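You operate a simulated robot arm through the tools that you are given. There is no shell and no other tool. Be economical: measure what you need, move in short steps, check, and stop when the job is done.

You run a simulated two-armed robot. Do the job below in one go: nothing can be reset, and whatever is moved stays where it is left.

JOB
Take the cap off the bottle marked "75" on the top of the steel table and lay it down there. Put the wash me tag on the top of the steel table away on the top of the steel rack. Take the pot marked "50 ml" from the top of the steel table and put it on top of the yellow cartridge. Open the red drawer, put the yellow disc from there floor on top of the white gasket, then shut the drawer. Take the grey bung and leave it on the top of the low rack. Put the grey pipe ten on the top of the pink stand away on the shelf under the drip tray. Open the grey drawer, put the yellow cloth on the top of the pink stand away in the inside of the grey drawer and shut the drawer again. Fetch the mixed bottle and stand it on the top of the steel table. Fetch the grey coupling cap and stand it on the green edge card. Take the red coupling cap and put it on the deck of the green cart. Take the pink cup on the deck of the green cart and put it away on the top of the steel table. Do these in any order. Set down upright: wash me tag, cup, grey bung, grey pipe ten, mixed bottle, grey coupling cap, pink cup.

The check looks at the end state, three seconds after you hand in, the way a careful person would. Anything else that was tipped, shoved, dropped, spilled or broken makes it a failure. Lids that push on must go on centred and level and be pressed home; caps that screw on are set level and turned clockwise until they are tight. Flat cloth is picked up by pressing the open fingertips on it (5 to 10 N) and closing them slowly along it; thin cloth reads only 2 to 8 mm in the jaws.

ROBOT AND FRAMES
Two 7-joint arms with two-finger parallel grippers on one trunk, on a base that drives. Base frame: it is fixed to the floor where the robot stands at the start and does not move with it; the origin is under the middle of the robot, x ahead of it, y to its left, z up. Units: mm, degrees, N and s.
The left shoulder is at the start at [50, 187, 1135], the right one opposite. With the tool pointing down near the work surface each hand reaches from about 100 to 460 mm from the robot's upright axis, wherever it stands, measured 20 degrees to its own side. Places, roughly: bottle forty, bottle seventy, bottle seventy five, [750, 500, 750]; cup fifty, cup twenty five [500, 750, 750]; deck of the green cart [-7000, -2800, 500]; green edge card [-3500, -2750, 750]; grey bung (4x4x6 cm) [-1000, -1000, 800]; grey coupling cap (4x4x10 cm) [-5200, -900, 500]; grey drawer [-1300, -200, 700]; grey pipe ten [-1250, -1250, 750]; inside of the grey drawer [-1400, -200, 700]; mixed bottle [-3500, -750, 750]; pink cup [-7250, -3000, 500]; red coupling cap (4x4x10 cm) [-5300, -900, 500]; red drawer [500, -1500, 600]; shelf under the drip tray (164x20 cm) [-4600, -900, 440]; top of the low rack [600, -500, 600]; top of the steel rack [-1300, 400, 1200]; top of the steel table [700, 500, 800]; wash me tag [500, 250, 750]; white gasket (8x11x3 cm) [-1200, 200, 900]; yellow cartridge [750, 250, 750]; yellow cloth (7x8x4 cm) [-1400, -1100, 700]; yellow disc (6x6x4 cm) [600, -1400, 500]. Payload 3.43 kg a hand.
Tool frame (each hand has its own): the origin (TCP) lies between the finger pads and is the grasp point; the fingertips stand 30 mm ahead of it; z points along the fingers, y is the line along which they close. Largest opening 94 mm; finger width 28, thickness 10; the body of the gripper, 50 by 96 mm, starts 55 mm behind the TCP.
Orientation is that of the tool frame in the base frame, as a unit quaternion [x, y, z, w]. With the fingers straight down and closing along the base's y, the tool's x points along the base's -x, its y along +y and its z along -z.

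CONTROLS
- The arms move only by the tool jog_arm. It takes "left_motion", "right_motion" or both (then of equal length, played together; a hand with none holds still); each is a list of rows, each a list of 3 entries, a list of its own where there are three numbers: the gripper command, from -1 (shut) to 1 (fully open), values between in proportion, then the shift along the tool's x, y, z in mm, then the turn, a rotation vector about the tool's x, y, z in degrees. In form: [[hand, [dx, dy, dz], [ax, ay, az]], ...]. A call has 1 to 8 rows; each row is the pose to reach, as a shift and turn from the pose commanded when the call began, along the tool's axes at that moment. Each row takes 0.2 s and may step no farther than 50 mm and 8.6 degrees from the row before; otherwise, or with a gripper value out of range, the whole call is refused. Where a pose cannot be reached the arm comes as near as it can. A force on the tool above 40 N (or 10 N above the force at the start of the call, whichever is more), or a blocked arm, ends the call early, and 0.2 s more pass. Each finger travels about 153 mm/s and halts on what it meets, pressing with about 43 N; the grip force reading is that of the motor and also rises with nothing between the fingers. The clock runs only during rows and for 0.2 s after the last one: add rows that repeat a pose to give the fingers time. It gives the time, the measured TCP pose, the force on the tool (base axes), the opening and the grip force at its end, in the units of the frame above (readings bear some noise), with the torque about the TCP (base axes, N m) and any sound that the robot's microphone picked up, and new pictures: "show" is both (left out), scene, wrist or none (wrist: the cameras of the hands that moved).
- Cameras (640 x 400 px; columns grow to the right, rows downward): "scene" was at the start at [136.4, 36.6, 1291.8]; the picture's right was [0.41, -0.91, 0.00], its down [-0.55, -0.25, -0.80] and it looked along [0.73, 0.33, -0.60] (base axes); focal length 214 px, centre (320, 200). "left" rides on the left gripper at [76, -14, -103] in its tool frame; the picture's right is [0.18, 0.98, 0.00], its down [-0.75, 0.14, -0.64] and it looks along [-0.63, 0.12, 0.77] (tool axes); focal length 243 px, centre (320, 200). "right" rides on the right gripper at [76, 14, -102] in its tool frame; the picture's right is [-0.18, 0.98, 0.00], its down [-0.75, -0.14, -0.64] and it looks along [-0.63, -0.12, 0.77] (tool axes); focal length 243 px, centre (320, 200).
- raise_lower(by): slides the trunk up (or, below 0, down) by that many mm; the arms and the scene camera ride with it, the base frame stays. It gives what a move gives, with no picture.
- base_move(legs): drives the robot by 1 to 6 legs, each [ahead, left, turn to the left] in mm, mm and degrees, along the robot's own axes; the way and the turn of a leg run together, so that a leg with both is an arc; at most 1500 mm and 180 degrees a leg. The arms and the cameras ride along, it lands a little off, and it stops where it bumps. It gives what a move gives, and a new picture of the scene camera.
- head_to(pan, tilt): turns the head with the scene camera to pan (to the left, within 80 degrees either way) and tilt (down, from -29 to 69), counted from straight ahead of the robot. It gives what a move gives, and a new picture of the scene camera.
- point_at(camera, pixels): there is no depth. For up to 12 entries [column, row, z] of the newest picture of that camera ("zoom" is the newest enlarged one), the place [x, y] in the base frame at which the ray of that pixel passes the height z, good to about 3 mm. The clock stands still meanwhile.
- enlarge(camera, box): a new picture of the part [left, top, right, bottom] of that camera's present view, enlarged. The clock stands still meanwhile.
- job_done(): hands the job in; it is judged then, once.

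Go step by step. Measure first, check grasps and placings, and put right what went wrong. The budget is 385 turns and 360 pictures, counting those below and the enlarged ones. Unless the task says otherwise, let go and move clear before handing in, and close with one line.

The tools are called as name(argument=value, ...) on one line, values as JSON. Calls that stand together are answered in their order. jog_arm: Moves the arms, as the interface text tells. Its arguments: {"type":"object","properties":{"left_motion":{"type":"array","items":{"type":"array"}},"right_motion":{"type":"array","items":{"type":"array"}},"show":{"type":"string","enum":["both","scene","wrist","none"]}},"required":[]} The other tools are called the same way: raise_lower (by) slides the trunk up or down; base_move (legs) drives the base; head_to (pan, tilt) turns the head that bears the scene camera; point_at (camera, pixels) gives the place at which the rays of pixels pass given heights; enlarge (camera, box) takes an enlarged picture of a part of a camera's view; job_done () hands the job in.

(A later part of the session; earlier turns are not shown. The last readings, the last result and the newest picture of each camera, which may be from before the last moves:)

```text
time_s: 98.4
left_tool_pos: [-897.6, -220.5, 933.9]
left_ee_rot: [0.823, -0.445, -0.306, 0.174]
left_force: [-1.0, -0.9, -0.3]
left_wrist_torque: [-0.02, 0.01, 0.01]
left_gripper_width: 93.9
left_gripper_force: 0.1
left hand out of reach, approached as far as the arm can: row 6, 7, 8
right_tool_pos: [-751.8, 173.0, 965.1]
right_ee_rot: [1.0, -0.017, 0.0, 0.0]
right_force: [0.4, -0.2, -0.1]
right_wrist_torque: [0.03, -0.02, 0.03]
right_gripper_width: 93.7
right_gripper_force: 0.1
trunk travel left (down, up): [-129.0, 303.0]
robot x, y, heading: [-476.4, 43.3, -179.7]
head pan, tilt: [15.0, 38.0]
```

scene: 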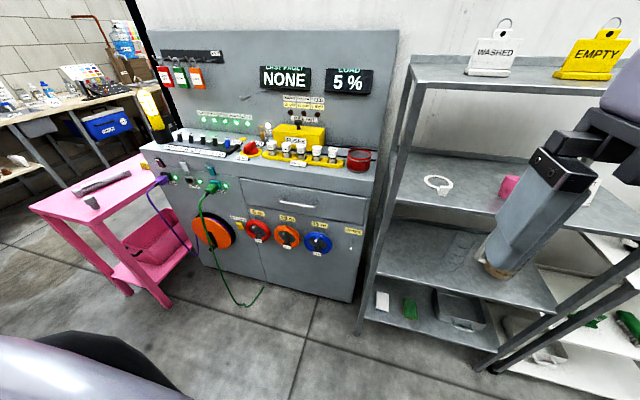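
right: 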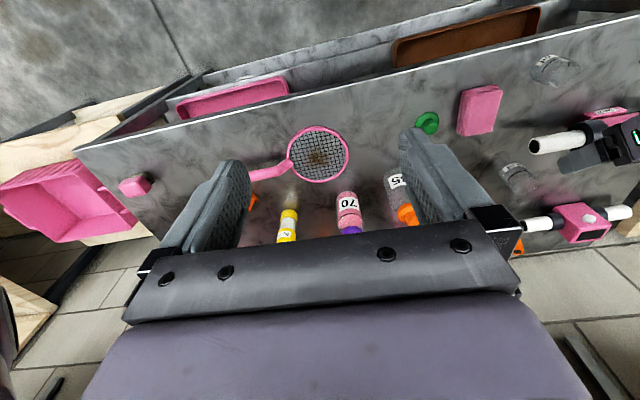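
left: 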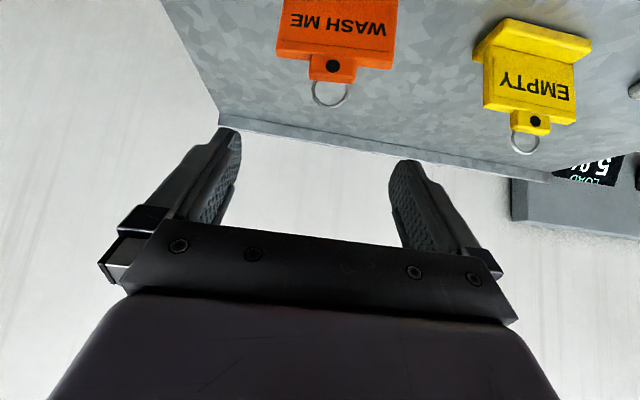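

Roll in this direction stops at ~57°. I try the opposite roll.

jog_arm(left_motion=[[1, [0, 0, 0], [0, 0, -8]], [1, [0, 0, 0], [0, 0, -16]], [1, [0, 0, 0], [0, 0, -24]], [1, [0, 0, 0], [0, 0, -32]], [1, [0, 0, 0], [0, 0, -40]], [1, [0, 0, 0], [0, 0, -48]], [1, [0, 0, 0], [0, 0, -56]], [1, [0, 0, 0], [0, 0, -64]]], show="none")

jog_arm(left_motion=[[1, [0, 0, 0], [0, 0, -8.5]], [1, [0, 0, 0], [0, 0, -17]], [1, [0, 0, 0], [0, 0, -25.5]], [1, [0, 0, 0], [0, 0, -34]], [1, [0, 0, 0], [0, 0, -42.5]], [1, [0, 0, 0], [0, 0, -51]], [1, [0, 0, 0], [0, 0, -59.5]], [1, [0, 0, 0], [0, 0, -68]]], show="none")

jog_arm(left_motion=[[1, [0, 0, 0], [0, 0, -8]], [1, [0, 0, 0], [0, 0, -15]]], show="both")

```text
time_s: 100.2
left_tool_pos: [-899.4, -221.7, 932.6]
left_ee_rot: [0.934, 0.059, -0.351, -0.017]
left_force: [0.0, 0.7, -1.0]
left_wrist_torque: [0.0, 0.0, 0.0]
left_gripper_width: 93.9
left_gripper_force: 0.0
right_tool_pos: [-751.1, 172.7, 965.0]
right_ee_rot: [1.0, -0.018, 0.0, -0.001]
right_force: [0.1, -0.2, 1.0]
right_wrist_torque: [0.04, -0.01, 0.01]
right_gripper_width: 94.2
right_gripper_force: 0.0
trunk travel left (down, up): [-129.0, 303.0]
robot x, y, heading: [-478.3, 43.5, -179.6]
head pan, tilt: [15.0, 38.0]
```

```text
time_s: 102.0
left_tool_pos: [-900.0, -220.8, 933.0]
left_ee_rot: [0.741, 0.571, -0.283, -0.21]
left_force: [0.0, 0.2, -0.3]
left_wrist_torque: [-0.02, -0.01, -0.03]
left_gripper_width: 94.3
left_gripper_force: 0.0
right_tool_pos: [-751.3, 173.1, 963.1]
right_ee_rot: [1.0, -0.017, -0.001, -0.001]
right_force: [-1.2, -0.2, 0.1]
right_wrist_torque: [-0.01, 0.01, 0.0]
right_gripper_width: 93.9
right_gripper_force: 0.1
trunk travel left (down, up): [-129.0, 303.0]
robot x, y, heading: [-483.9, 46.2, -179.6]
head pan, tilt: [15.0, 38.0]
```

```text
time_s: 102.6
left_tool_pos: [-899.6, -222.1, 934.0]
left_ee_rot: [0.66, 0.664, -0.253, -0.245]
left_force: [0.1, 0.0, 0.0]
left_wrist_torque: [-0.01, 0.04, -0.01]
left_gripper_width: 93.8
left_gripper_force: 0.1
right_tool_pos: [-751.6, 173.5, 963.8]
right_ee_rot: [1.0, -0.017, 0.0, -0.001]
right_force: [-0.1, -0.1, 0.2]
right_wrist_torque: [0.03, -0.01, -0.01]
right_gripper_width: 93.9
right_gripper_force: 0.0
trunk travel left (down, up): [-129.0, 303.0]
robot x, y, heading: [-479.1, 40.8, -179.5]
head pan, tilt: [15.0, 38.0]
```

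scene: 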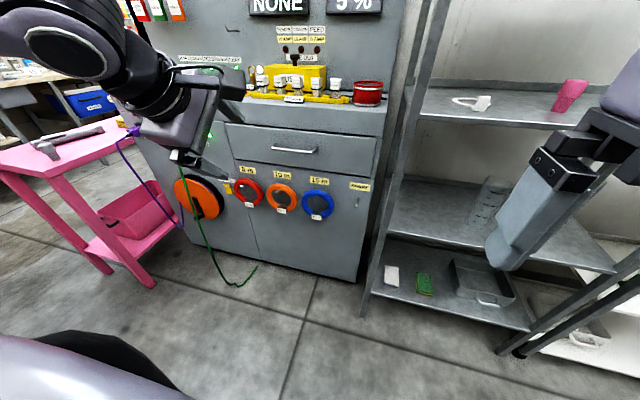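
left: 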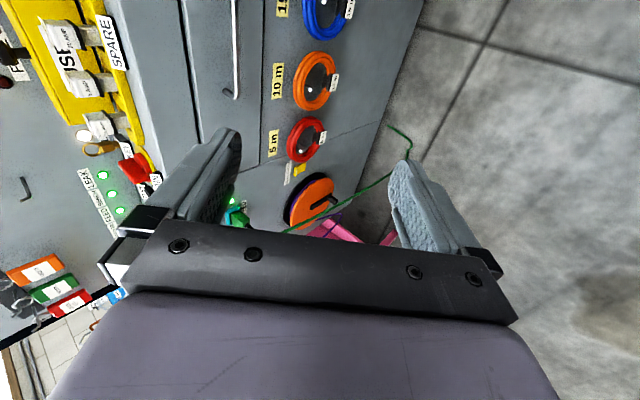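

The opposite roll works (fingers now close in the vertical plane). I pitch the hand to horizontal while moving toward a point in front of the handle.

jog_arm(left_motion=[[1, [-2, -8, 36], [8.2, 0, 0]], [1, [-4, -16, 73], [16.4, 0, 0]], [1, [-5, -24, 110], [24.6, 0, 0]], [1, [-7, -32, 146], [32.8, 0, 0]], [1, [-8, -40, 183], [41, 0, 0]], [1, [-10, -48, 219], [49, 0, 0]], [1, [-10, -48, 219], [49, 0, 0]]], show="both")

```text
time_s: 104.2
left_tool_pos: [-1061.7, -224.8, 912.0]
left_ee_rot: [0.538, 0.538, -0.464, -0.454]
left_force: [0.4, 0.1, -0.1]
left_wrist_torque: [-0.04, -0.03, 0.01]
left_gripper_width: 93.8
left_gripper_force: 0.0
left hand out of reach, approached as far as the arm can: row 4, 5, 6, 7
right_tool_pos: [-751.6, 171.4, 963.7]
right_ee_rot: [1.0, -0.017, 0.0, -0.001]
right_force: [0.6, -0.1, -0.5]
right_wrist_torque: [-0.03, 0.01, -0.02]
right_gripper_width: 94.1
right_gripper_force: 0.2
trunk travel left (down, up): [-129.0, 303.0]
robot x, y, heading: [-481.9, 45.3, -179.7]
head pan, tilt: [15.0, 38.0]
```

scene: 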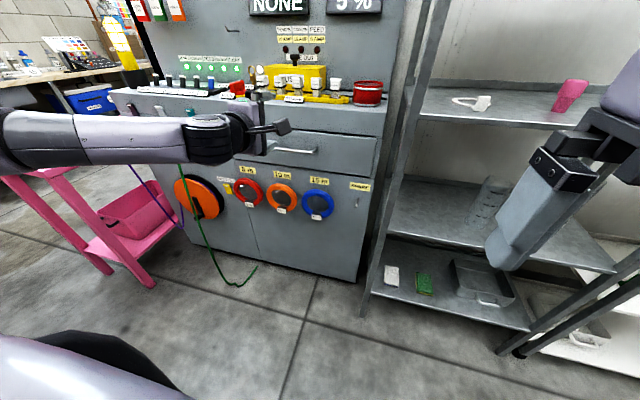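
left: 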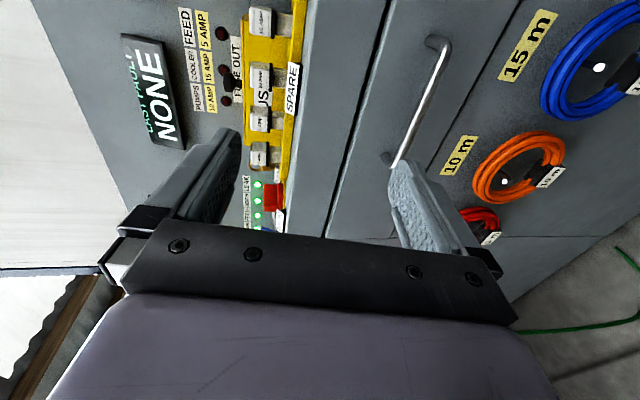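

Nearly horizontal now. I measure the handle ends in this wrist view at several heights.

point_at(camera="left", pixels=[[416, 105, 740], [416, 105, 760], [416, 105, 780], [416, 105, 800], [440, 40, 780], [395, 165, 780], [395, 158, 790]])

point_at(camera="scene", pixels=[[295, 150, 740], [295, 150, 760], [295, 150, 780], [295, 150, 800], [273, 147, 780], [316, 151, 780]])

```text
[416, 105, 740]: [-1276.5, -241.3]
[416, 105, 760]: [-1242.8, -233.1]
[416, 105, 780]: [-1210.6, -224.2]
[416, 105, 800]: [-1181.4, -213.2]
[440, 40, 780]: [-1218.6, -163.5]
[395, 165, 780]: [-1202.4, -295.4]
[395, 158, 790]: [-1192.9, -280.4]
```

```text
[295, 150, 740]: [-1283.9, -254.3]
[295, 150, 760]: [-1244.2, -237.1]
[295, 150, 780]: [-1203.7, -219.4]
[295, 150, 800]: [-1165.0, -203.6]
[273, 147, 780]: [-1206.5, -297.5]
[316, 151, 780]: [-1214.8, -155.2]
```

Handle ≈(-1224,-229,771), 130 mm long. I lower the trunk 125 mm and then drive ahead 120 mm.

raise_lower(by=-125)

base_move(legs=[[115, 0, 0]])

jog_arm(left_motion=[[1, [0, 6, 0], [0, 0, 0]], [1, [0, 12, 0], [0, 0, 0]]], show="wrist")

```text
time_s: 105.7
left_tool_pos: [-1062.9, -224.5, 786.8]
left_ee_rot: [0.538, 0.538, -0.463, -0.454]
left_force: [-0.1, 0.1, 0.2]
left_wrist_torque: [0.03, -0.01, 0.01]
left_gripper_width: 93.8
left_gripper_force: 0.1
right_tool_pos: [-750.6, 174.3, 838.9]
right_ee_rot: [1.0, -0.018, 0.0, -0.001]
right_force: [-0.1, 0.6, -0.1]
right_wrist_torque: [-0.01, 0.01, 0.02]
right_gripper_width: 94.3
right_gripper_force: 0.0
trunk travel left (down, up): [-4.0, 428.0]
robot x, y, heading: [-478.2, 44.8, -179.5]
head pan, tilt: [15.0, 38.0]
```

```text
time_s: 106.9
left_tool_pos: [-1178.2, -223.5, 786.9]
left_ee_rot: [0.538, 0.537, -0.463, -0.455]
left_force: [0.3, 0.6, 0.0]
left_wrist_torque: [0.0, -0.03, 0.0]
left_gripper_width: 94.2
left_gripper_force: 0.0
right_tool_pos: [-867.5, 173.1, 839.3]
right_ee_rot: [1.0, -0.019, 0.0, -0.001]
right_force: [0.3, 0.0, 0.5]
right_wrist_torque: [0.0, 0.01, 0.0]
right_gripper_width: 94.2
right_gripper_force: 0.1
trunk travel left (down, up): [-4.0, 428.0]
robot x, y, heading: [-600.2, 38.5, -179.8]
head pan, tilt: [15.0, 38.0]
```

scene: 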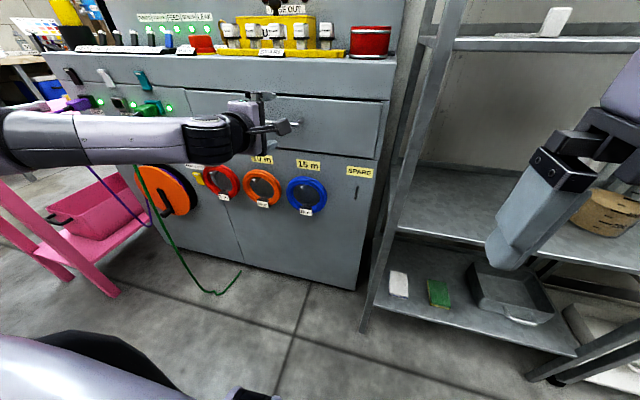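

```text
time_s: 107.5
left_tool_pos: [-1176.7, -224.4, 782.3]
left_ee_rot: [0.54, 0.54, -0.461, -0.452]
left_force: [-0.3, -0.1, -0.7]
left_wrist_torque: [0.01, 0.01, 0.03]
left_gripper_width: 94.0
left_gripper_force: 0.1
left hand out of reach, approached as far as the arm can: row 2
right_tool_pos: [-867.4, 173.6, 838.4]
right_ee_rot: [1.0, -0.018, 0.0, -0.001]
right_force: [0.5, 0.1, -0.2]
right_wrist_torque: [0.0, 0.03, 0.0]
right_gripper_width: 93.8
right_gripper_force: 0.0
trunk travel left (down, up): [-4.0, 428.0]
robot x, y, heading: [-596.1, 38.4, -179.6]
head pan, tilt: [15.0, 38.0]
```

left: 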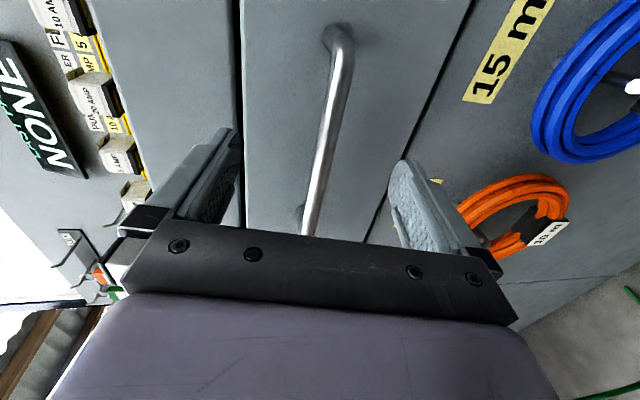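

The bar lies right between the fingers. I drive ahead 32 mm and close.

base_move(legs=[[32, 0, 0]])

jog_arm(left_motion=[[0.5, [0, 0, 0], [0, 0, 0]], [0, [0, 0, 0], [0, 0, 0]], [-0.5, [0, 0, 0], [0, 0, 0]], [-1, [0, 0, 0], [0, 0, 0]], [-1, [0, 0, 0], [0, 0, 0]]], show="wrist")

```text
time_s: 108.5
left_tool_pos: [-1207.0, -224.7, 783.2]
left_ee_rot: [0.541, 0.539, -0.461, -0.451]
left_force: [2.2, -0.9, -0.5]
left_wrist_torque: [-0.02, 0.09, -0.03]
left_gripper_width: 93.5
left_gripper_force: 0.0
right_tool_pos: [-898.1, 173.4, 838.3]
right_ee_rot: [1.0, -0.019, 0.001, -0.001]
right_force: [-0.1, 0.7, 0.2]
right_wrist_torque: [-0.03, 0.01, 0.05]
right_gripper_width: 93.9
right_gripper_force: 0.1
trunk travel left (down, up): [-4.0, 428.0]
robot x, y, heading: [-623.9, 45.3, -179.5]
head pan, tilt: [15.0, 38.0]
stopped in leg 1: the force on the tool passed its limit (the readings are from after the stop); the commanded pose is now the measured one
```

scene: 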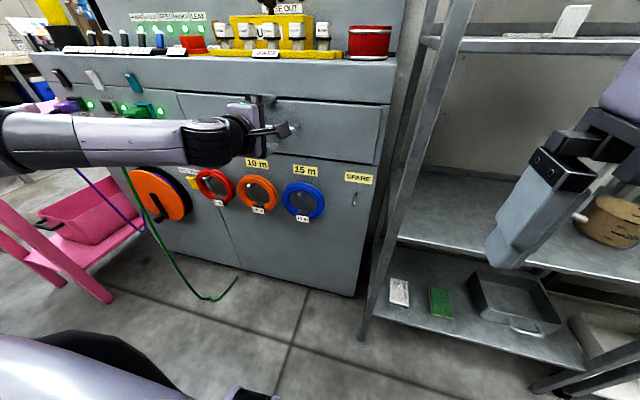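

```text
time_s: 109.7
left_tool_pos: [-1205.0, -224.3, 776.0]
left_ee_rot: [0.543, 0.544, -0.457, -0.448]
left_force: [21.7, 1.7, -25.9]
left_wrist_torque: [0.47, -0.06, 0.65]
left_gripper_width: 16.0
left_gripper_force: 44.8
right_tool_pos: [-898.0, 172.3, 838.3]
right_ee_rot: [1.0, -0.018, 0.001, 0.0]
right_force: [-0.6, -0.5, -0.1]
right_wrist_torque: [0.0, 0.01, 0.01]
right_gripper_width: 94.3
right_gripper_force: 0.1
trunk travel left (down, up): [-4.0, 428.0]
robot x, y, heading: [-629.5, 40.2, -179.9]
head pan, tilt: [15.0, 38.0]
```

left: 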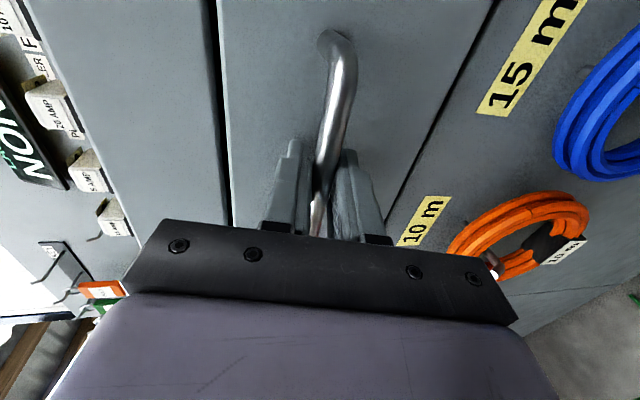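

Handle gripped (16 mm). I pull the drawer by backing the base 120 mm.

base_move(legs=[[-120, 0, 0]])

```text
time_s: 110.9
left_tool_pos: [-1087.4, -223.5, 776.1]
left_ee_rot: [0.544, 0.543, -0.457, -0.447]
left_force: [1.9, 8.3, -27.5]
left_wrist_torque: [0.78, -0.04, -0.42]
left_gripper_width: 15.9
left_gripper_force: 44.3
right_tool_pos: [-782.4, 172.6, 839.5]
right_ee_rot: [1.0, -0.017, 0.002, -0.001]
right_force: [0.5, -0.5, 0.9]
right_wrist_torque: [0.0, 0.0, -0.01]
right_gripper_width: 93.9
right_gripper_force: 0.0
trunk travel left (down, up): [-4.0, 428.0]
robot x, y, heading: [-511.4, 40.9, -179.7]
head pan, tilt: [15.0, 38.0]
```

scene: 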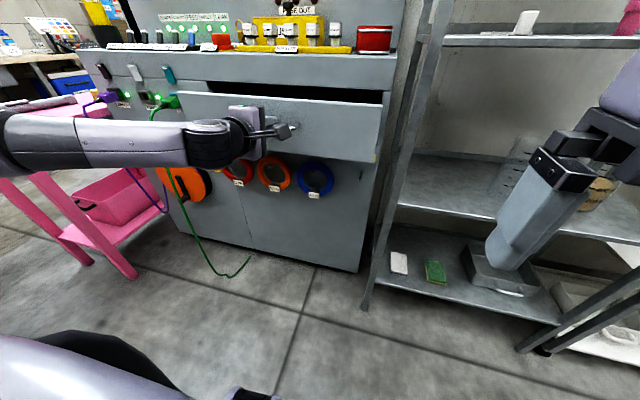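

The drawer slides. I pull 100 mm more.

base_move(legs=[[-100, 0, 0]])

```text
time_s: 112.2
left_tool_pos: [-989.7, -224.0, 776.9]
left_ee_rot: [0.541, 0.545, -0.457, -0.449]
left_force: [-2.9, 0.4, -1.6]
left_wrist_torque: [0.39, -0.02, 0.05]
left_gripper_width: 11.4
left_gripper_force: 44.6
right_tool_pos: [-680.2, 174.7, 839.1]
right_ee_rot: [1.0, -0.018, 0.0, 0.0]
right_force: [-0.1, 0.9, -0.4]
right_wrist_torque: [0.0, 0.03, 0.01]
right_gripper_width: 94.1
right_gripper_force: 0.0
trunk travel left (down, up): [-4.0, 428.0]
robot x, y, heading: [-408.2, 49.2, -179.6]
head pan, tilt: [15.0, 38.0]
stopped in leg 1: the force on the tool passed its limit (the readings are from after the stop); the commanded pose is now the measured one
```

scene: 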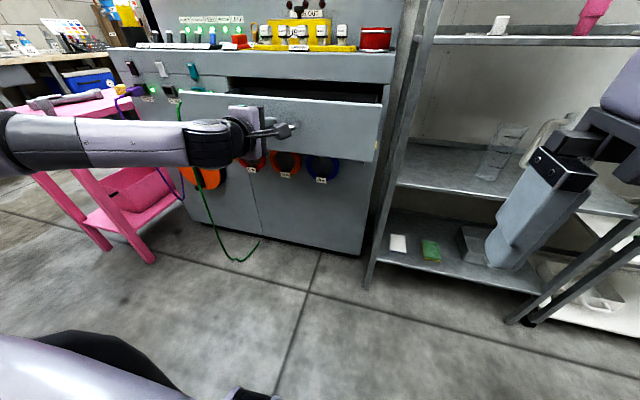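

The drawer reached its stop. I release and back away to look in.

jog_arm(left_motion=[[0, [0, 0, 0], [0, 0, 0]], [1, [0, 0, 0], [0, 0, 0]], [1, [0, 0, 0], [0, 0, 0]]], show="none")

base_move(legs=[[-120, 0, 0]])

raise_lower(by=345)

head_to(pan=30, tilt=40)

```text
time_s: 113.0
left_tool_pos: [-989.5, -223.4, 777.0]
left_ee_rot: [0.542, 0.544, -0.458, -0.448]
left_force: [-0.7, -0.1, 0.1]
left_wrist_torque: [-0.03, -0.02, 0.01]
left_gripper_width: 94.0
left_gripper_force: 0.0
right_tool_pos: [-680.8, 173.7, 840.2]
right_ee_rot: [1.0, -0.018, -0.001, 0.0]
right_force: [-0.3, 1.1, 0.5]
right_wrist_torque: [0.02, 0.02, -0.02]
right_gripper_width: 94.1
right_gripper_force: 0.1
trunk travel left (down, up): [-4.0, 428.0]
robot x, y, heading: [-409.3, 41.4, -179.6]
head pan, tilt: [15.0, 38.0]
```

```text
time_s: 114.2
left_tool_pos: [-871.3, -222.8, 777.3]
left_ee_rot: [0.542, 0.544, -0.457, -0.449]
left_force: [-0.6, -0.2, -0.7]
left_wrist_torque: [-0.03, -0.03, -0.01]
left_gripper_width: 94.3
left_gripper_force: 0.0
right_tool_pos: [-559.3, 174.7, 839.9]
right_ee_rot: [1.0, -0.019, 0.0, -0.001]
right_force: [0.6, 0.9, -0.1]
right_wrist_torque: [0.0, 0.0, -0.03]
right_gripper_width: 94.0
right_gripper_force: 0.0
trunk travel left (down, up): [-4.0, 428.0]
robot x, y, heading: [-290.8, 42.0, -179.9]
head pan, tilt: [15.0, 38.0]
```

scene: 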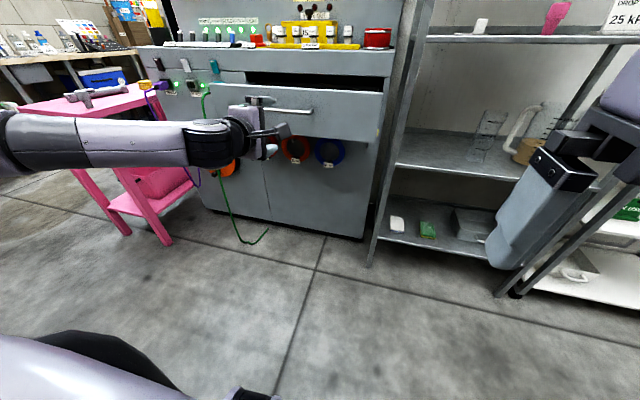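

```text
time_s: 117.6
left_tool_pos: [-871.3, -223.5, 1121.6]
left_ee_rot: [0.542, 0.543, -0.458, -0.449]
left_force: [-1.2, 0.7, 0.3]
left_wrist_torque: [0.02, -0.02, 0.03]
left_gripper_width: 94.1
left_gripper_force: 0.0
right_tool_pos: [-561.1, 175.2, 1184.8]
right_ee_rot: [1.0, -0.019, 0.0, -0.001]
right_force: [-0.1, 0.2, 0.3]
right_wrist_torque: [0.01, 0.0, -0.02]
right_gripper_width: 94.1
right_gripper_force: 0.1
trunk travel left (down, up): [-349.0, 83.0]
robot x, y, heading: [-291.1, 47.4, -179.4]
head pan, tilt: [15.0, 38.0]
```

```text
time_s: 118.4
left_tool_pos: [-869.9, -222.4, 1122.0]
left_ee_rot: [0.542, 0.545, -0.457, -0.448]
left_force: [-0.1, 1.1, 0.5]
left_wrist_torque: [0.01, 0.03, 0.0]
left_gripper_width: 94.2
left_gripper_force: 0.1
right_tool_pos: [-561.4, 174.1, 1184.9]
right_ee_rot: [1.0, -0.019, 0.0, -0.001]
right_force: [1.4, -0.1, 0.4]
right_wrist_torque: [-0.03, 0.02, -0.02]
right_gripper_width: 93.9
right_gripper_force: 0.0
trunk travel left (down, up): [-349.0, 83.0]
robot x, y, heading: [-287.1, 44.3, -179.7]
head pan, tilt: [30.0, 40.0]
```

scene: 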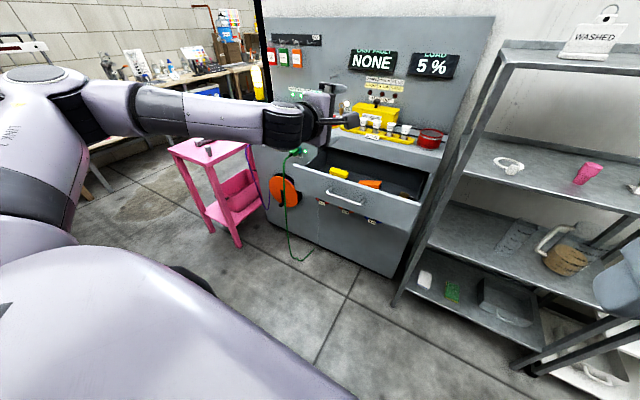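

The drawer is open. Now I drive left toward the pink stand and look at it.

base_move(legs=[[0, 950, 0]])

enlarge(camera="scene", box=[180, 100, 420, 280])

```text
time_s: 123.4
left_tool_pos: [-865.3, -1176.4, 1122.1]
left_ee_rot: [0.541, 0.545, -0.458, -0.448]
left_force: [1.0, -0.2, 0.0]
left_wrist_torque: [0.01, 0.03, -0.01]
left_gripper_width: 94.0
left_gripper_force: 0.0
right_tool_pos: [-556.6, -778.9, 1183.9]
right_ee_rot: [1.0, -0.018, 0.0, -0.001]
right_force: [-0.1, 0.5, 0.0]
right_wrist_torque: [0.02, 0.01, 0.02]
right_gripper_width: 93.9
right_gripper_force: 0.0
trunk travel left (down, up): [-349.0, 83.0]
robot x, y, heading: [-287.2, -906.9, -179.9]
head pan, tilt: [30.0, 40.0]
```

scene: 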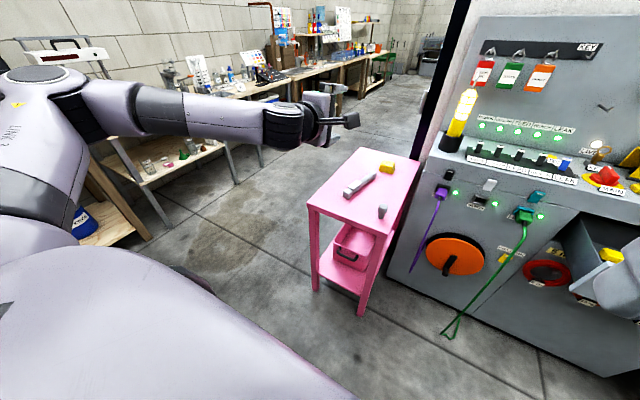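

```text
2.22 times, centred on (300, 190) of scene
```

zoom: 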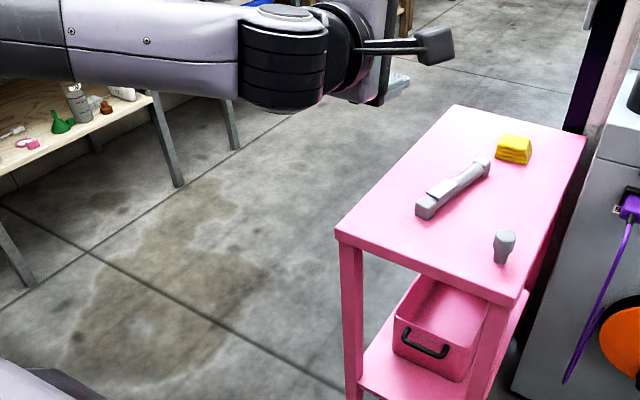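

All three wanted items are on the pink stand: yellow cloth, grey pipe piece, grey bung. I measure their positions at candidate heights.

point_at(camera="scene", pixels=[[382, 215, 700], [382, 215, 750], [346, 195, 700], [346, 195, 750], [374, 177, 700], [386, 172, 700], [386, 172, 750], [308, 206, 700], [389, 235, 700], [360, 150, 700], [418, 160, 700], [361, 316, 0]])

head_to(pan=10, tilt=40)

```text
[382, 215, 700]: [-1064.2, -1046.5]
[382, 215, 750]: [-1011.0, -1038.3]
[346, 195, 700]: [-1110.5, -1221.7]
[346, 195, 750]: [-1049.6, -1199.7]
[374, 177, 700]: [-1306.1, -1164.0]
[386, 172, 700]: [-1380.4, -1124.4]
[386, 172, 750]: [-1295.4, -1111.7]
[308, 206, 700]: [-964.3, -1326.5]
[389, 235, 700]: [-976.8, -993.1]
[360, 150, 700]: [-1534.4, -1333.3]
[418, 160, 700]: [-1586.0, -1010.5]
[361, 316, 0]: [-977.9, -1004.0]
```

```text
time_s: 124.2
left_tool_pos: [-865.8, -1175.5, 1122.3]
left_ee_rot: [0.541, 0.544, -0.458, -0.449]
left_force: [-0.5, 0.4, 0.0]
left_wrist_torque: [-0.02, -0.03, 0.02]
left_gripper_width: 93.8
left_gripper_force: 0.0
right_tool_pos: [-557.3, -777.1, 1183.4]
right_ee_rot: [1.0, -0.019, 0.0, 0.0]
right_force: [-0.4, 0.2, -0.3]
right_wrist_torque: [-0.02, -0.01, 0.0]
right_gripper_width: 94.0
right_gripper_force: 0.0
trunk travel left (down, up): [-349.0, 83.0]
robot x, y, heading: [-281.2, -908.6, -179.7]
head pan, tilt: [10.0, 40.0]
```

scene: 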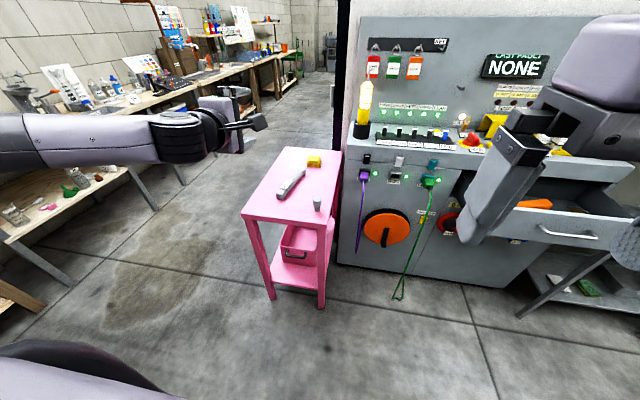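

The stand top is z≈700 (foot directly below corner), x -965…-1560, y -1330…-993. I check clearance of the benches on the left before driving round to the stand's -y side.

point_at(camera="scene", pixels=[[154, 225, 0], [73, 286, 0], [202, 180, 0], [20, 238, 700], [130, 170, 700], [321, 308, 0], [272, 298, 0]])

```text
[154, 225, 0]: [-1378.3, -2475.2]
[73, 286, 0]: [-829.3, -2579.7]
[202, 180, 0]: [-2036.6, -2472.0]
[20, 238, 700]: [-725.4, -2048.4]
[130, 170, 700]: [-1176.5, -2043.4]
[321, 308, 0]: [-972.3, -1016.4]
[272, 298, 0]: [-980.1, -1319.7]
```

Corridor is about 1100 mm wide. I drive left, turn right 90° to face +y, then slide left beside the stand.

base_move(legs=[[0, 840, 0], [0, 0, -90], [0, 850, 0]])

head_to(pan=10, tilt=50)

```text
time_s: 136.5
left_tool_pos: [-1418.3, -1195.8, 1122.6]
left_ee_rot: [0.767, 0.011, -0.014, -0.641]
left_force: [0.3, 0.5, -0.7]
left_wrist_torque: [-0.01, -0.03, 0.02]
left_gripper_width: 93.7
left_gripper_force: 0.0
right_tool_pos: [-1012.3, -1496.9, 1184.3]
right_ee_rot: [-0.701, 0.714, -0.001, 0.0]
right_force: [0.0, -0.9, 0.4]
right_wrist_torque: [0.02, -0.01, 0.02]
right_gripper_width: 93.9
right_gripper_force: 0.0
trunk travel left (down, up): [-349.0, 83.0]
robot x, y, heading: [-1139.2, -1771.3, 91.6]
head pan, tilt: [10.0, 40.0]
```

scene: 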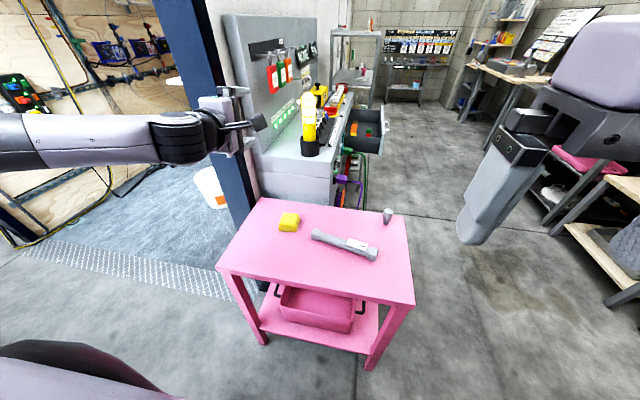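

```text
time_s: 137.2
left_tool_pos: [-1415.5, -1195.8, 1123.0]
left_ee_rot: [0.768, 0.011, -0.014, -0.64]
left_force: [0.2, -0.5, -0.6]
left_wrist_torque: [0.0, 0.01, 0.0]
left_gripper_width: 93.7
left_gripper_force: 0.2
right_tool_pos: [-1012.8, -1495.4, 1183.5]
right_ee_rot: [-0.701, 0.713, -0.002, 0.001]
right_force: [5.3, 6.7, -21.7]
right_wrist_torque: [1.38, -0.06, 0.27]
right_gripper_width: 94.1
right_gripper_force: 0.0
trunk travel left (down, up): [-349.0, 83.0]
robot x, y, heading: [-1139.3, -1770.4, 91.6]
head pan, tilt: [10.0, 50.0]
```

scene: 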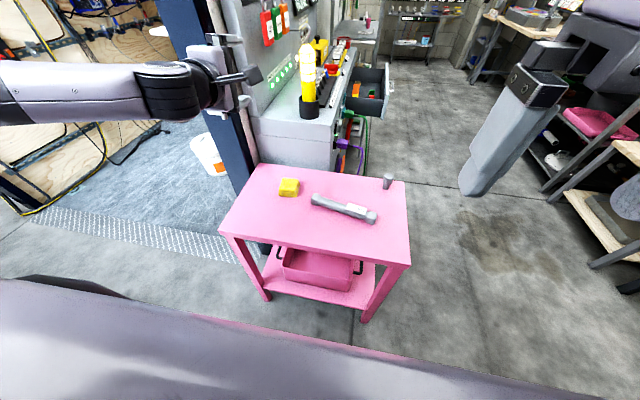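

The cloth is at (289,187), pipe at (343,207). A blue post stands behind the hand. I measure everything at the stand top.

point_at(camera="scene", pixels=[[289, 196, 700], [280, 194, 700], [299, 193, 700], [289, 182, 735], [313, 201, 715], [373, 217, 715], [387, 188, 700], [236, 190, 700], [258, 165, 700], [408, 262, 700]])

enlarge(camera="scene", box=[240, 150, 420, 270])

```text
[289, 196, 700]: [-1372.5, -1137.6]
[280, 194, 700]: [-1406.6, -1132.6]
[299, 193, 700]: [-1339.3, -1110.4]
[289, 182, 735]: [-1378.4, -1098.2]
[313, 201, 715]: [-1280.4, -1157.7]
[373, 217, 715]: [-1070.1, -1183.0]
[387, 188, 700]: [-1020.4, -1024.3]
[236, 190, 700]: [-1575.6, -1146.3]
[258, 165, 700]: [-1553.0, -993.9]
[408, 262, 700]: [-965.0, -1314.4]
```

```text
3.33 times, centred on (330, 210) of scene
```

zoom: 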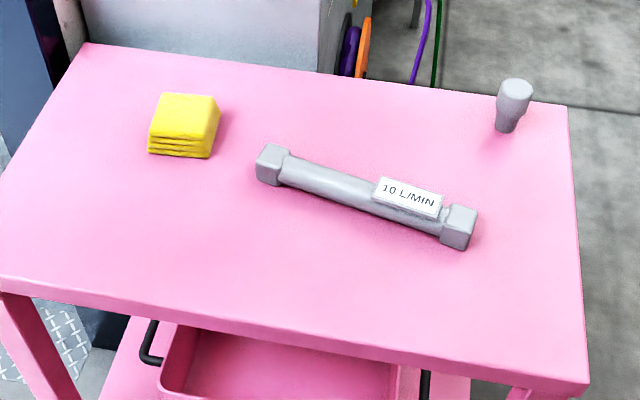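

The cloth is a ~67×70 mm block at (-1372,-1110). I pitch the left hand back down to ~45° and retract a little, then unroll it.

jog_arm(left_motion=[[1, [9, 14, -10], [-7.2, 0, 0]], [1, [18, 28, -20], [-14.4, 0, 0]], [1, [27, 42, -30], [-21.6, 0, 0]], [1, [36, 56, -40], [-28.8, 0, 0]], [1, [43, 69, -50], [-36, 0, 0]]], right_motion=[[1, [0, -20, 0], [0, 0, 0]], [1, [0, -45, 0], [0, 0, 0]], [1, [0, -70, 0], [0, 0, 0]], [1, [0, -95, 0], [0, 0, 0]], [1, [0, -120, 0], [0, 0, 0]]], show="none")

jog_arm(left_motion=[[1, [0, 0, 0], [0, 0, 8.3]], [1, [0, 0, 0], [0, 0, 16.6]], [1, [0, 0, 0], [0, 0, 24.9]], [1, [0, 0, 0], [0, 0, 33.2]], [1, [0, 0, 0], [0, 0, 41.5]], [1, [0, 0, 0], [0, 0, 49.8]], [1, [0, 0, 0], [0, 0, 58.1]], [1, [0, 0, 0], [0, 0, 66.4]]], show="none")

jog_arm(left_motion=[[1, [0, 0, 0], [0, 0, 8]], [1, [0, 0, 0], [0, 0, 16]], [1, [0, 0, 0], [0, 0, 23.5]]], show="both")

```text
time_s: 138.4
left_tool_pos: [-1371.6, -1256.0, 1062.5]
left_ee_rot: [0.928, 0.013, -0.009, -0.371]
left_force: [0.5, 0.1, -0.3]
left_wrist_torque: [0.0, 0.01, -0.01]
left_gripper_width: 93.9
left_gripper_force: 0.0
right_tool_pos: [-890.5, -1501.0, 1184.3]
right_ee_rot: [-0.701, 0.713, 0.0, 0.0]
right_force: [0.7, -0.2, 0.5]
right_wrist_torque: [-0.03, 0.04, -0.03]
right_gripper_width: 94.2
right_gripper_force: 0.1
trunk travel left (down, up): [-349.0, 83.0]
robot x, y, heading: [-1137.0, -1769.0, 91.4]
head pan, tilt: [10.0, 50.0]
```

```text
time_s: 140.2
left_tool_pos: [-1371.4, -1256.0, 1063.6]
left_ee_rot: [0.784, -0.498, -0.212, -0.305]
left_force: [-0.6, -0.3, 0.6]
left_wrist_torque: [-0.05, 0.0, 0.0]
left_gripper_width: 93.9
left_gripper_force: 0.0
right_tool_pos: [-890.7, -1499.3, 1183.5]
right_ee_rot: [-0.7, 0.714, 0.0, 0.0]
right_force: [0.1, -0.1, -0.9]
right_wrist_torque: [0.01, 0.03, 0.01]
right_gripper_width: 93.8
right_gripper_force: 0.1
trunk travel left (down, up): [-349.0, 83.0]
robot x, y, heading: [-1138.7, -1768.7, 91.5]
head pan, tilt: [10.0, 50.0]
```

```text
time_s: 141.0
left_tool_pos: [-1372.2, -1256.7, 1062.9]
left_ee_rot: [0.665, -0.647, -0.27, -0.257]
left_force: [-0.2, 0.2, 0.0]
left_wrist_torque: [-0.05, -0.02, 0.0]
left_gripper_width: 94.1
left_gripper_force: 0.0
right_tool_pos: [-891.1, -1498.7, 1184.3]
right_ee_rot: [-0.701, 0.713, 0.0, 0.0]
right_force: [-0.3, 0.3, 0.1]
right_wrist_torque: [0.0, 0.02, 0.03]
right_gripper_width: 93.8
right_gripper_force: 0.0
trunk travel left (down, up): [-349.0, 83.0]
robot x, y, heading: [-1140.7, -1771.6, 91.4]
head pan, tilt: [10.0, 50.0]
```

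scene: 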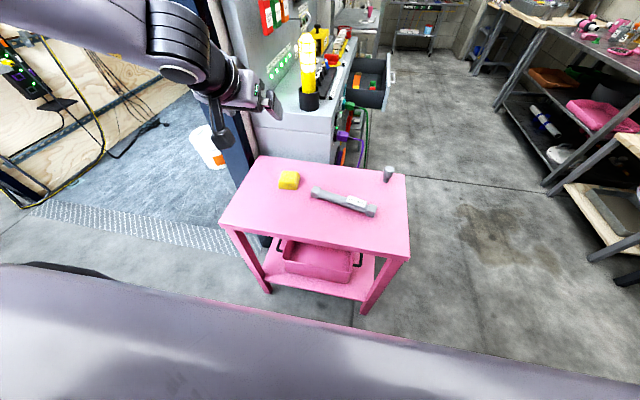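
left: 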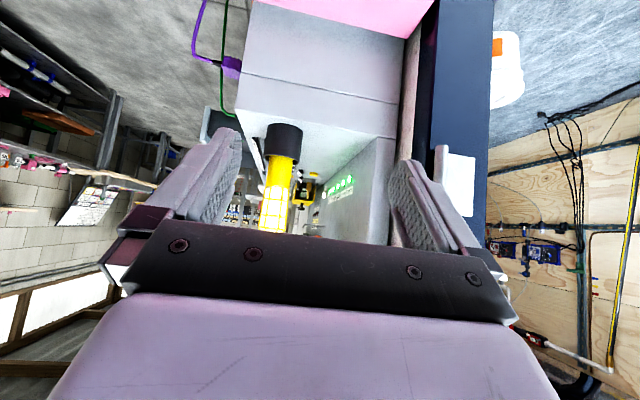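

Hand is unrolled at 44° tilt. I drive ahead 108 mm, lower the trunk, and position above the cloth.

base_move(legs=[[108, 0, -1.4]])

raise_lower(by=-230)

jog_arm(left_motion=[[0.9, [0, 0, 0], [0, 0, 0]]], show="both")

```text
time_s: 142.2
left_tool_pos: [-1361.6, -1141.7, 1062.4]
left_ee_rot: [0.659, -0.654, -0.265, -0.26]
left_force: [-0.3, 0.9, 0.3]
left_wrist_torque: [-0.02, 0.0, 0.0]
left_gripper_width: 94.1
left_gripper_force: 0.1
right_tool_pos: [-885.2, -1396.4, 1183.5]
right_ee_rot: [-0.692, 0.722, -0.001, 0.0]
right_force: [-0.2, -0.2, 0.0]
right_wrist_torque: [0.01, 0.01, -0.02]
right_gripper_width: 93.8
right_gripper_force: 0.2
trunk travel left (down, up): [-349.0, 83.0]
robot x, y, heading: [-1140.0, -1661.4, 90.1]
head pan, tilt: [10.0, 50.0]
```

scene: 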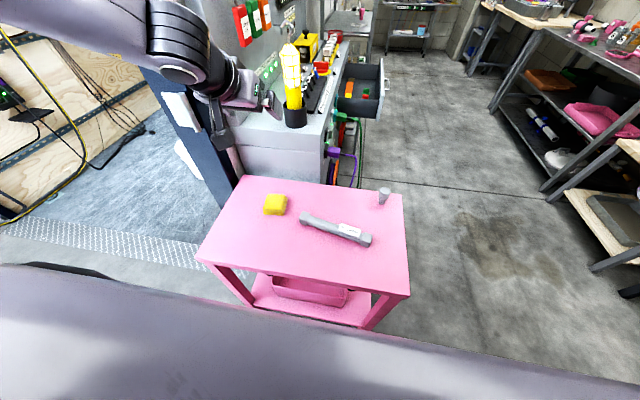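

```text
time_s: 144.7
left_tool_pos: [-1361.0, -1141.2, 833.4]
left_ee_rot: [0.658, -0.654, -0.266, -0.261]
left_force: [-1.1, -0.4, -0.2]
left_wrist_torque: [0.0, -0.01, 0.03]
left_gripper_width: 94.1
left_gripper_force: 0.0
right_tool_pos: [-886.6, -1397.1, 953.7]
right_ee_rot: [-0.692, 0.722, 0.0, 0.001]
right_force: [-0.7, -0.7, -0.2]
right_wrist_torque: [-0.01, 0.02, -0.01]
right_gripper_width: 94.3
right_gripper_force: 0.1
trunk travel left (down, up): [-119.0, 313.0]
robot x, y, heading: [-1139.6, -1659.8, 90.2]
head pan, tilt: [10.0, 50.0]
```

```text
time_s: 145.1
left_tool_pos: [-1359.7, -1142.1, 833.3]
left_ee_rot: [0.659, -0.654, -0.267, -0.26]
left_force: [0.3, -0.7, -0.3]
left_wrist_torque: [0.0, 0.03, -0.01]
left_gripper_width: 89.1
left_gripper_force: 0.1
right_tool_pos: [-886.2, -1395.4, 954.6]
right_ee_rot: [-0.692, 0.722, 0.0, 0.0]
right_force: [0.8, -0.4, 0.3]
right_wrist_torque: [-0.01, -0.01, -0.04]
right_gripper_width: 93.8
right_gripper_force: 0.1
trunk travel left (down, up): [-119.0, 313.0]
robot x, y, heading: [-1142.5, -1662.2, 90.1]
head pan, tilt: [10.0, 50.0]
```

scene: 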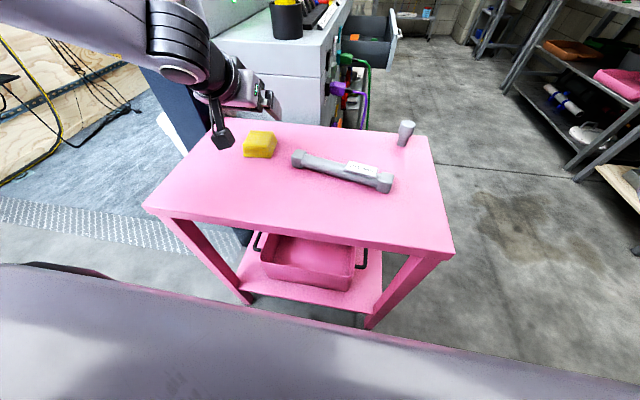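
left: 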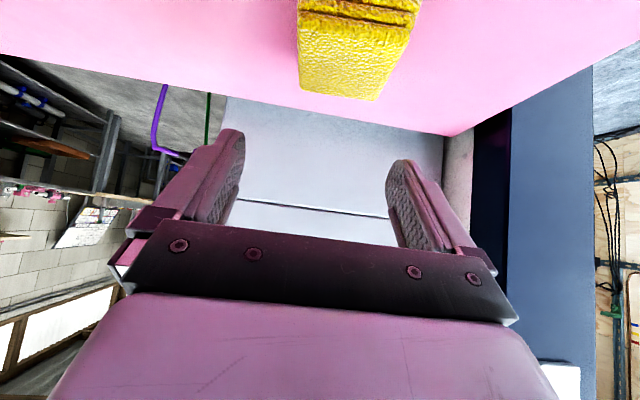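

I measure the cloth's top corners in the wrist view.

point_at(camera="left", pixels=[[299, 14, 738], [410, 34, 738], [301, 90, 738], [376, 100, 738], [350, 55, 738]])

enlarge(camera="left", box=[260, 0, 450, 120])

```text
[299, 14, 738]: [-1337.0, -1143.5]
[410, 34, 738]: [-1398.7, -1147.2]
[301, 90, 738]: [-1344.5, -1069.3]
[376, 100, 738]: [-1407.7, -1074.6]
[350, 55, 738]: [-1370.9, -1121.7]
```

```text
3.33 times, centred on (355, 60) of left
```

zoom: 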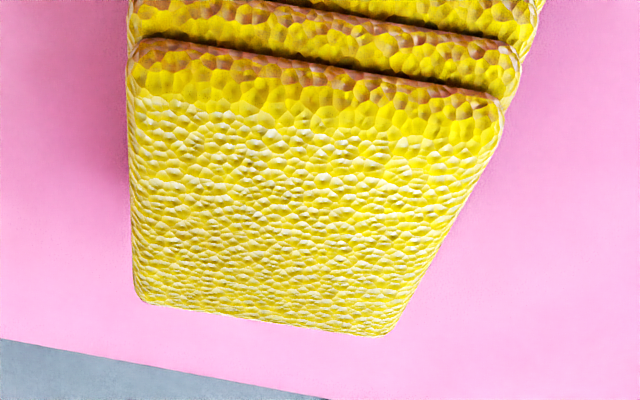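

Cloth centre (-1372,-1108), ~63 mm wide. I align, descend to z≈735 and close.

jog_arm(left_motion=[[1, [-20, 12, 20], [0, 0, 0]], [1, [5, 12, 45], [0, 0, 0]], [1, [28, 12, 69], [0, 0, 0]], [1, [47, 12, 89], [0, 0, 0]], [1, [47, 12, 89], [0, 0, 0]]], show="wrist")

```text
time_s: 146.1
left_tool_pos: [-1371.5, -1111.8, 750.7]
left_ee_rot: [0.654, -0.651, -0.273, -0.272]
left_force: [1.3, -14.6, 20.1]
left_wrist_torque: [-0.21, 0.26, 0.28]
left_gripper_width: 92.9
left_gripper_force: 0.2
right_tool_pos: [-885.3, -1398.5, 955.8]
right_ee_rot: [-0.694, 0.72, 0.001, 0.001]
right_force: [1.0, 0.2, 0.7]
right_wrist_torque: [0.02, -0.01, -0.02]
right_gripper_width: 94.1
right_gripper_force: 0.0
trunk travel left (down, up): [-119.0, 313.0]
robot x, y, heading: [-1138.4, -1660.4, 90.4]
head pan, tilt: [10.0, 50.0]
stopped in row 5 (left hand): the force on the tool passed its limit (the readings are from after the stop); the commanded pose is now the measured one
```

left: 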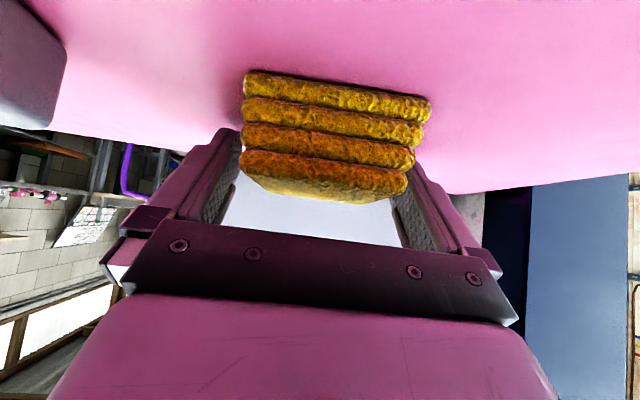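

The fingertips touched the stand top (so it is nearer z≈718). I ease up 3 mm and close slowly on the cloth.

jog_arm(left_motion=[[0.9, [-3, 0, -3], [0, 0, 0]], [0.6, [-3, 0, -3], [0, 0, 0]], [0.3, [-3, 0, -3], [0, 0, 0]], [0.0, [-3, 0, -3], [0, 0, 0]], [-0.2, [-3, 0, -3], [0, 0, 0]], [-0.2, [-3, 0, -3], [0, 0, 0]]], show="wrist")

```text
time_s: 147.5
left_tool_pos: [-1371.0, -1112.1, 751.0]
left_ee_rot: [0.656, -0.651, -0.272, -0.268]
left_force: [3.1, 0.7, 8.1]
left_wrist_torque: [0.06, 0.25, -0.02]
left_gripper_width: 65.2
left_gripper_force: 43.2
right_tool_pos: [-885.9, -1397.6, 955.1]
right_ee_rot: [-0.693, 0.721, 0.001, 0.0]
right_force: [-0.9, -0.2, -0.3]
right_wrist_torque: [-0.03, -0.01, 0.0]
right_gripper_width: 94.1
right_gripper_force: 0.0
trunk travel left (down, up): [-119.0, 313.0]
robot x, y, heading: [-1137.0, -1662.6, 90.0]
head pan, tilt: [10.0, 50.0]
```

left: 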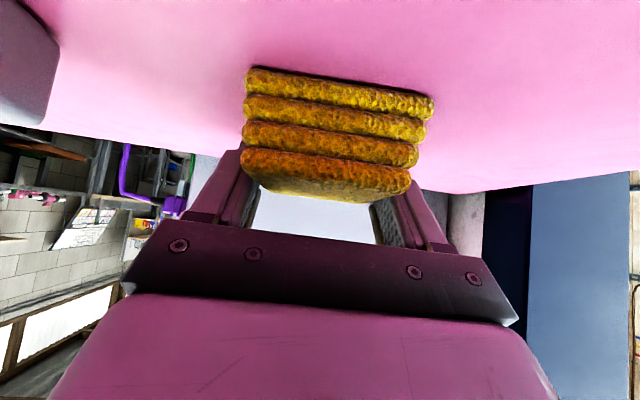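

Cloth gripped at 65 mm. I lift with the trunk.

raise_lower(by=280)

base_move(legs=[[-150, 0, 0]])

jog_arm(left_motion=[[-0.2, [0, 0, 0], [0, 0, 0]]], show="wrist")

```text
time_s: 150.4
left_tool_pos: [-1371.4, -1110.3, 1031.1]
left_ee_rot: [0.656, -0.651, -0.271, -0.268]
left_force: [0.5, 0.5, -0.3]
left_wrist_torque: [0.0, 0.03, 0.02]
left_gripper_width: 65.3
left_gripper_force: 42.9
right_tool_pos: [-885.6, -1397.3, 1234.6]
right_ee_rot: [-0.693, 0.721, 0.0, 0.0]
right_force: [1.3, 1.1, -0.1]
right_wrist_torque: [0.02, 0.01, 0.01]
right_gripper_width: 93.8
right_gripper_force: 0.0
trunk travel left (down, up): [-399.0, 33.0]
robot x, y, heading: [-1140.6, -1663.1, 90.1]
head pan, tilt: [10.0, 50.0]
```

```text
time_s: 151.7
left_tool_pos: [-1373.0, -1257.9, 1030.5]
left_ee_rot: [0.657, -0.65, -0.273, -0.268]
left_force: [-0.7, 0.3, -0.1]
left_wrist_torque: [0.04, 0.0, -0.02]
left_gripper_width: 65.2
left_gripper_force: 43.3
right_tool_pos: [-885.9, -1545.7, 1234.4]
right_ee_rot: [-0.694, 0.72, 0.0, 0.0]
right_force: [0.1, -1.0, 0.0]
right_wrist_torque: [0.03, -0.03, 0.01]
right_gripper_width: 94.0
right_gripper_force: 0.1
trunk travel left (down, up): [-399.0, 33.0]
robot x, y, heading: [-1137.6, -1809.2, 90.1]
head pan, tilt: [10.0, 50.0]
```

scene: 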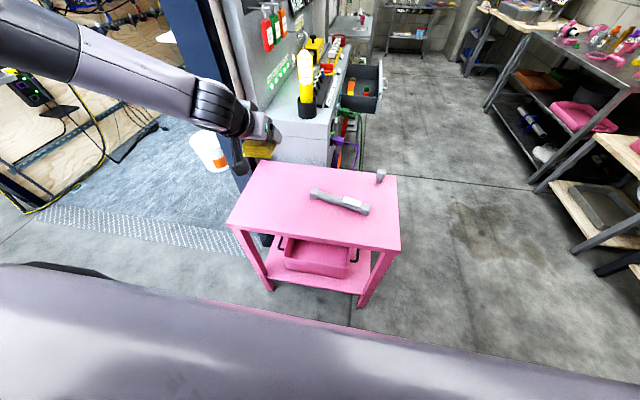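

```text
time_s: 152.1
left_tool_pos: [-1372.2, -1258.0, 1029.8]
left_ee_rot: [0.657, -0.651, -0.272, -0.268]
left_force: [-0.8, -1.1, -1.2]
left_wrist_torque: [0.02, -0.01, -0.01]
left_gripper_width: 65.2
left_gripper_force: 43.6
right_tool_pos: [-886.8, -1544.3, 1234.6]
right_ee_rot: [-0.694, 0.72, 0.0, 0.0]
right_force: [-0.3, -0.7, 0.3]
right_wrist_torque: [-0.01, 0.0, 0.01]
right_gripper_width: 93.8
right_gripper_force: 0.1
trunk travel left (down, up): [-399.0, 33.0]
robot x, y, heading: [-1137.1, -1812.3, 90.2]
head pan, tilt: [10.0, 50.0]
```

left: 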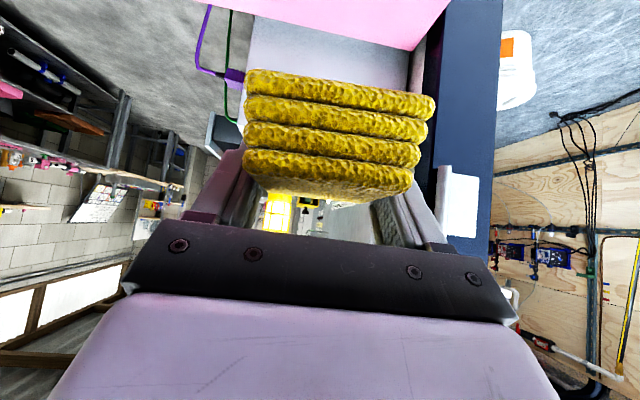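

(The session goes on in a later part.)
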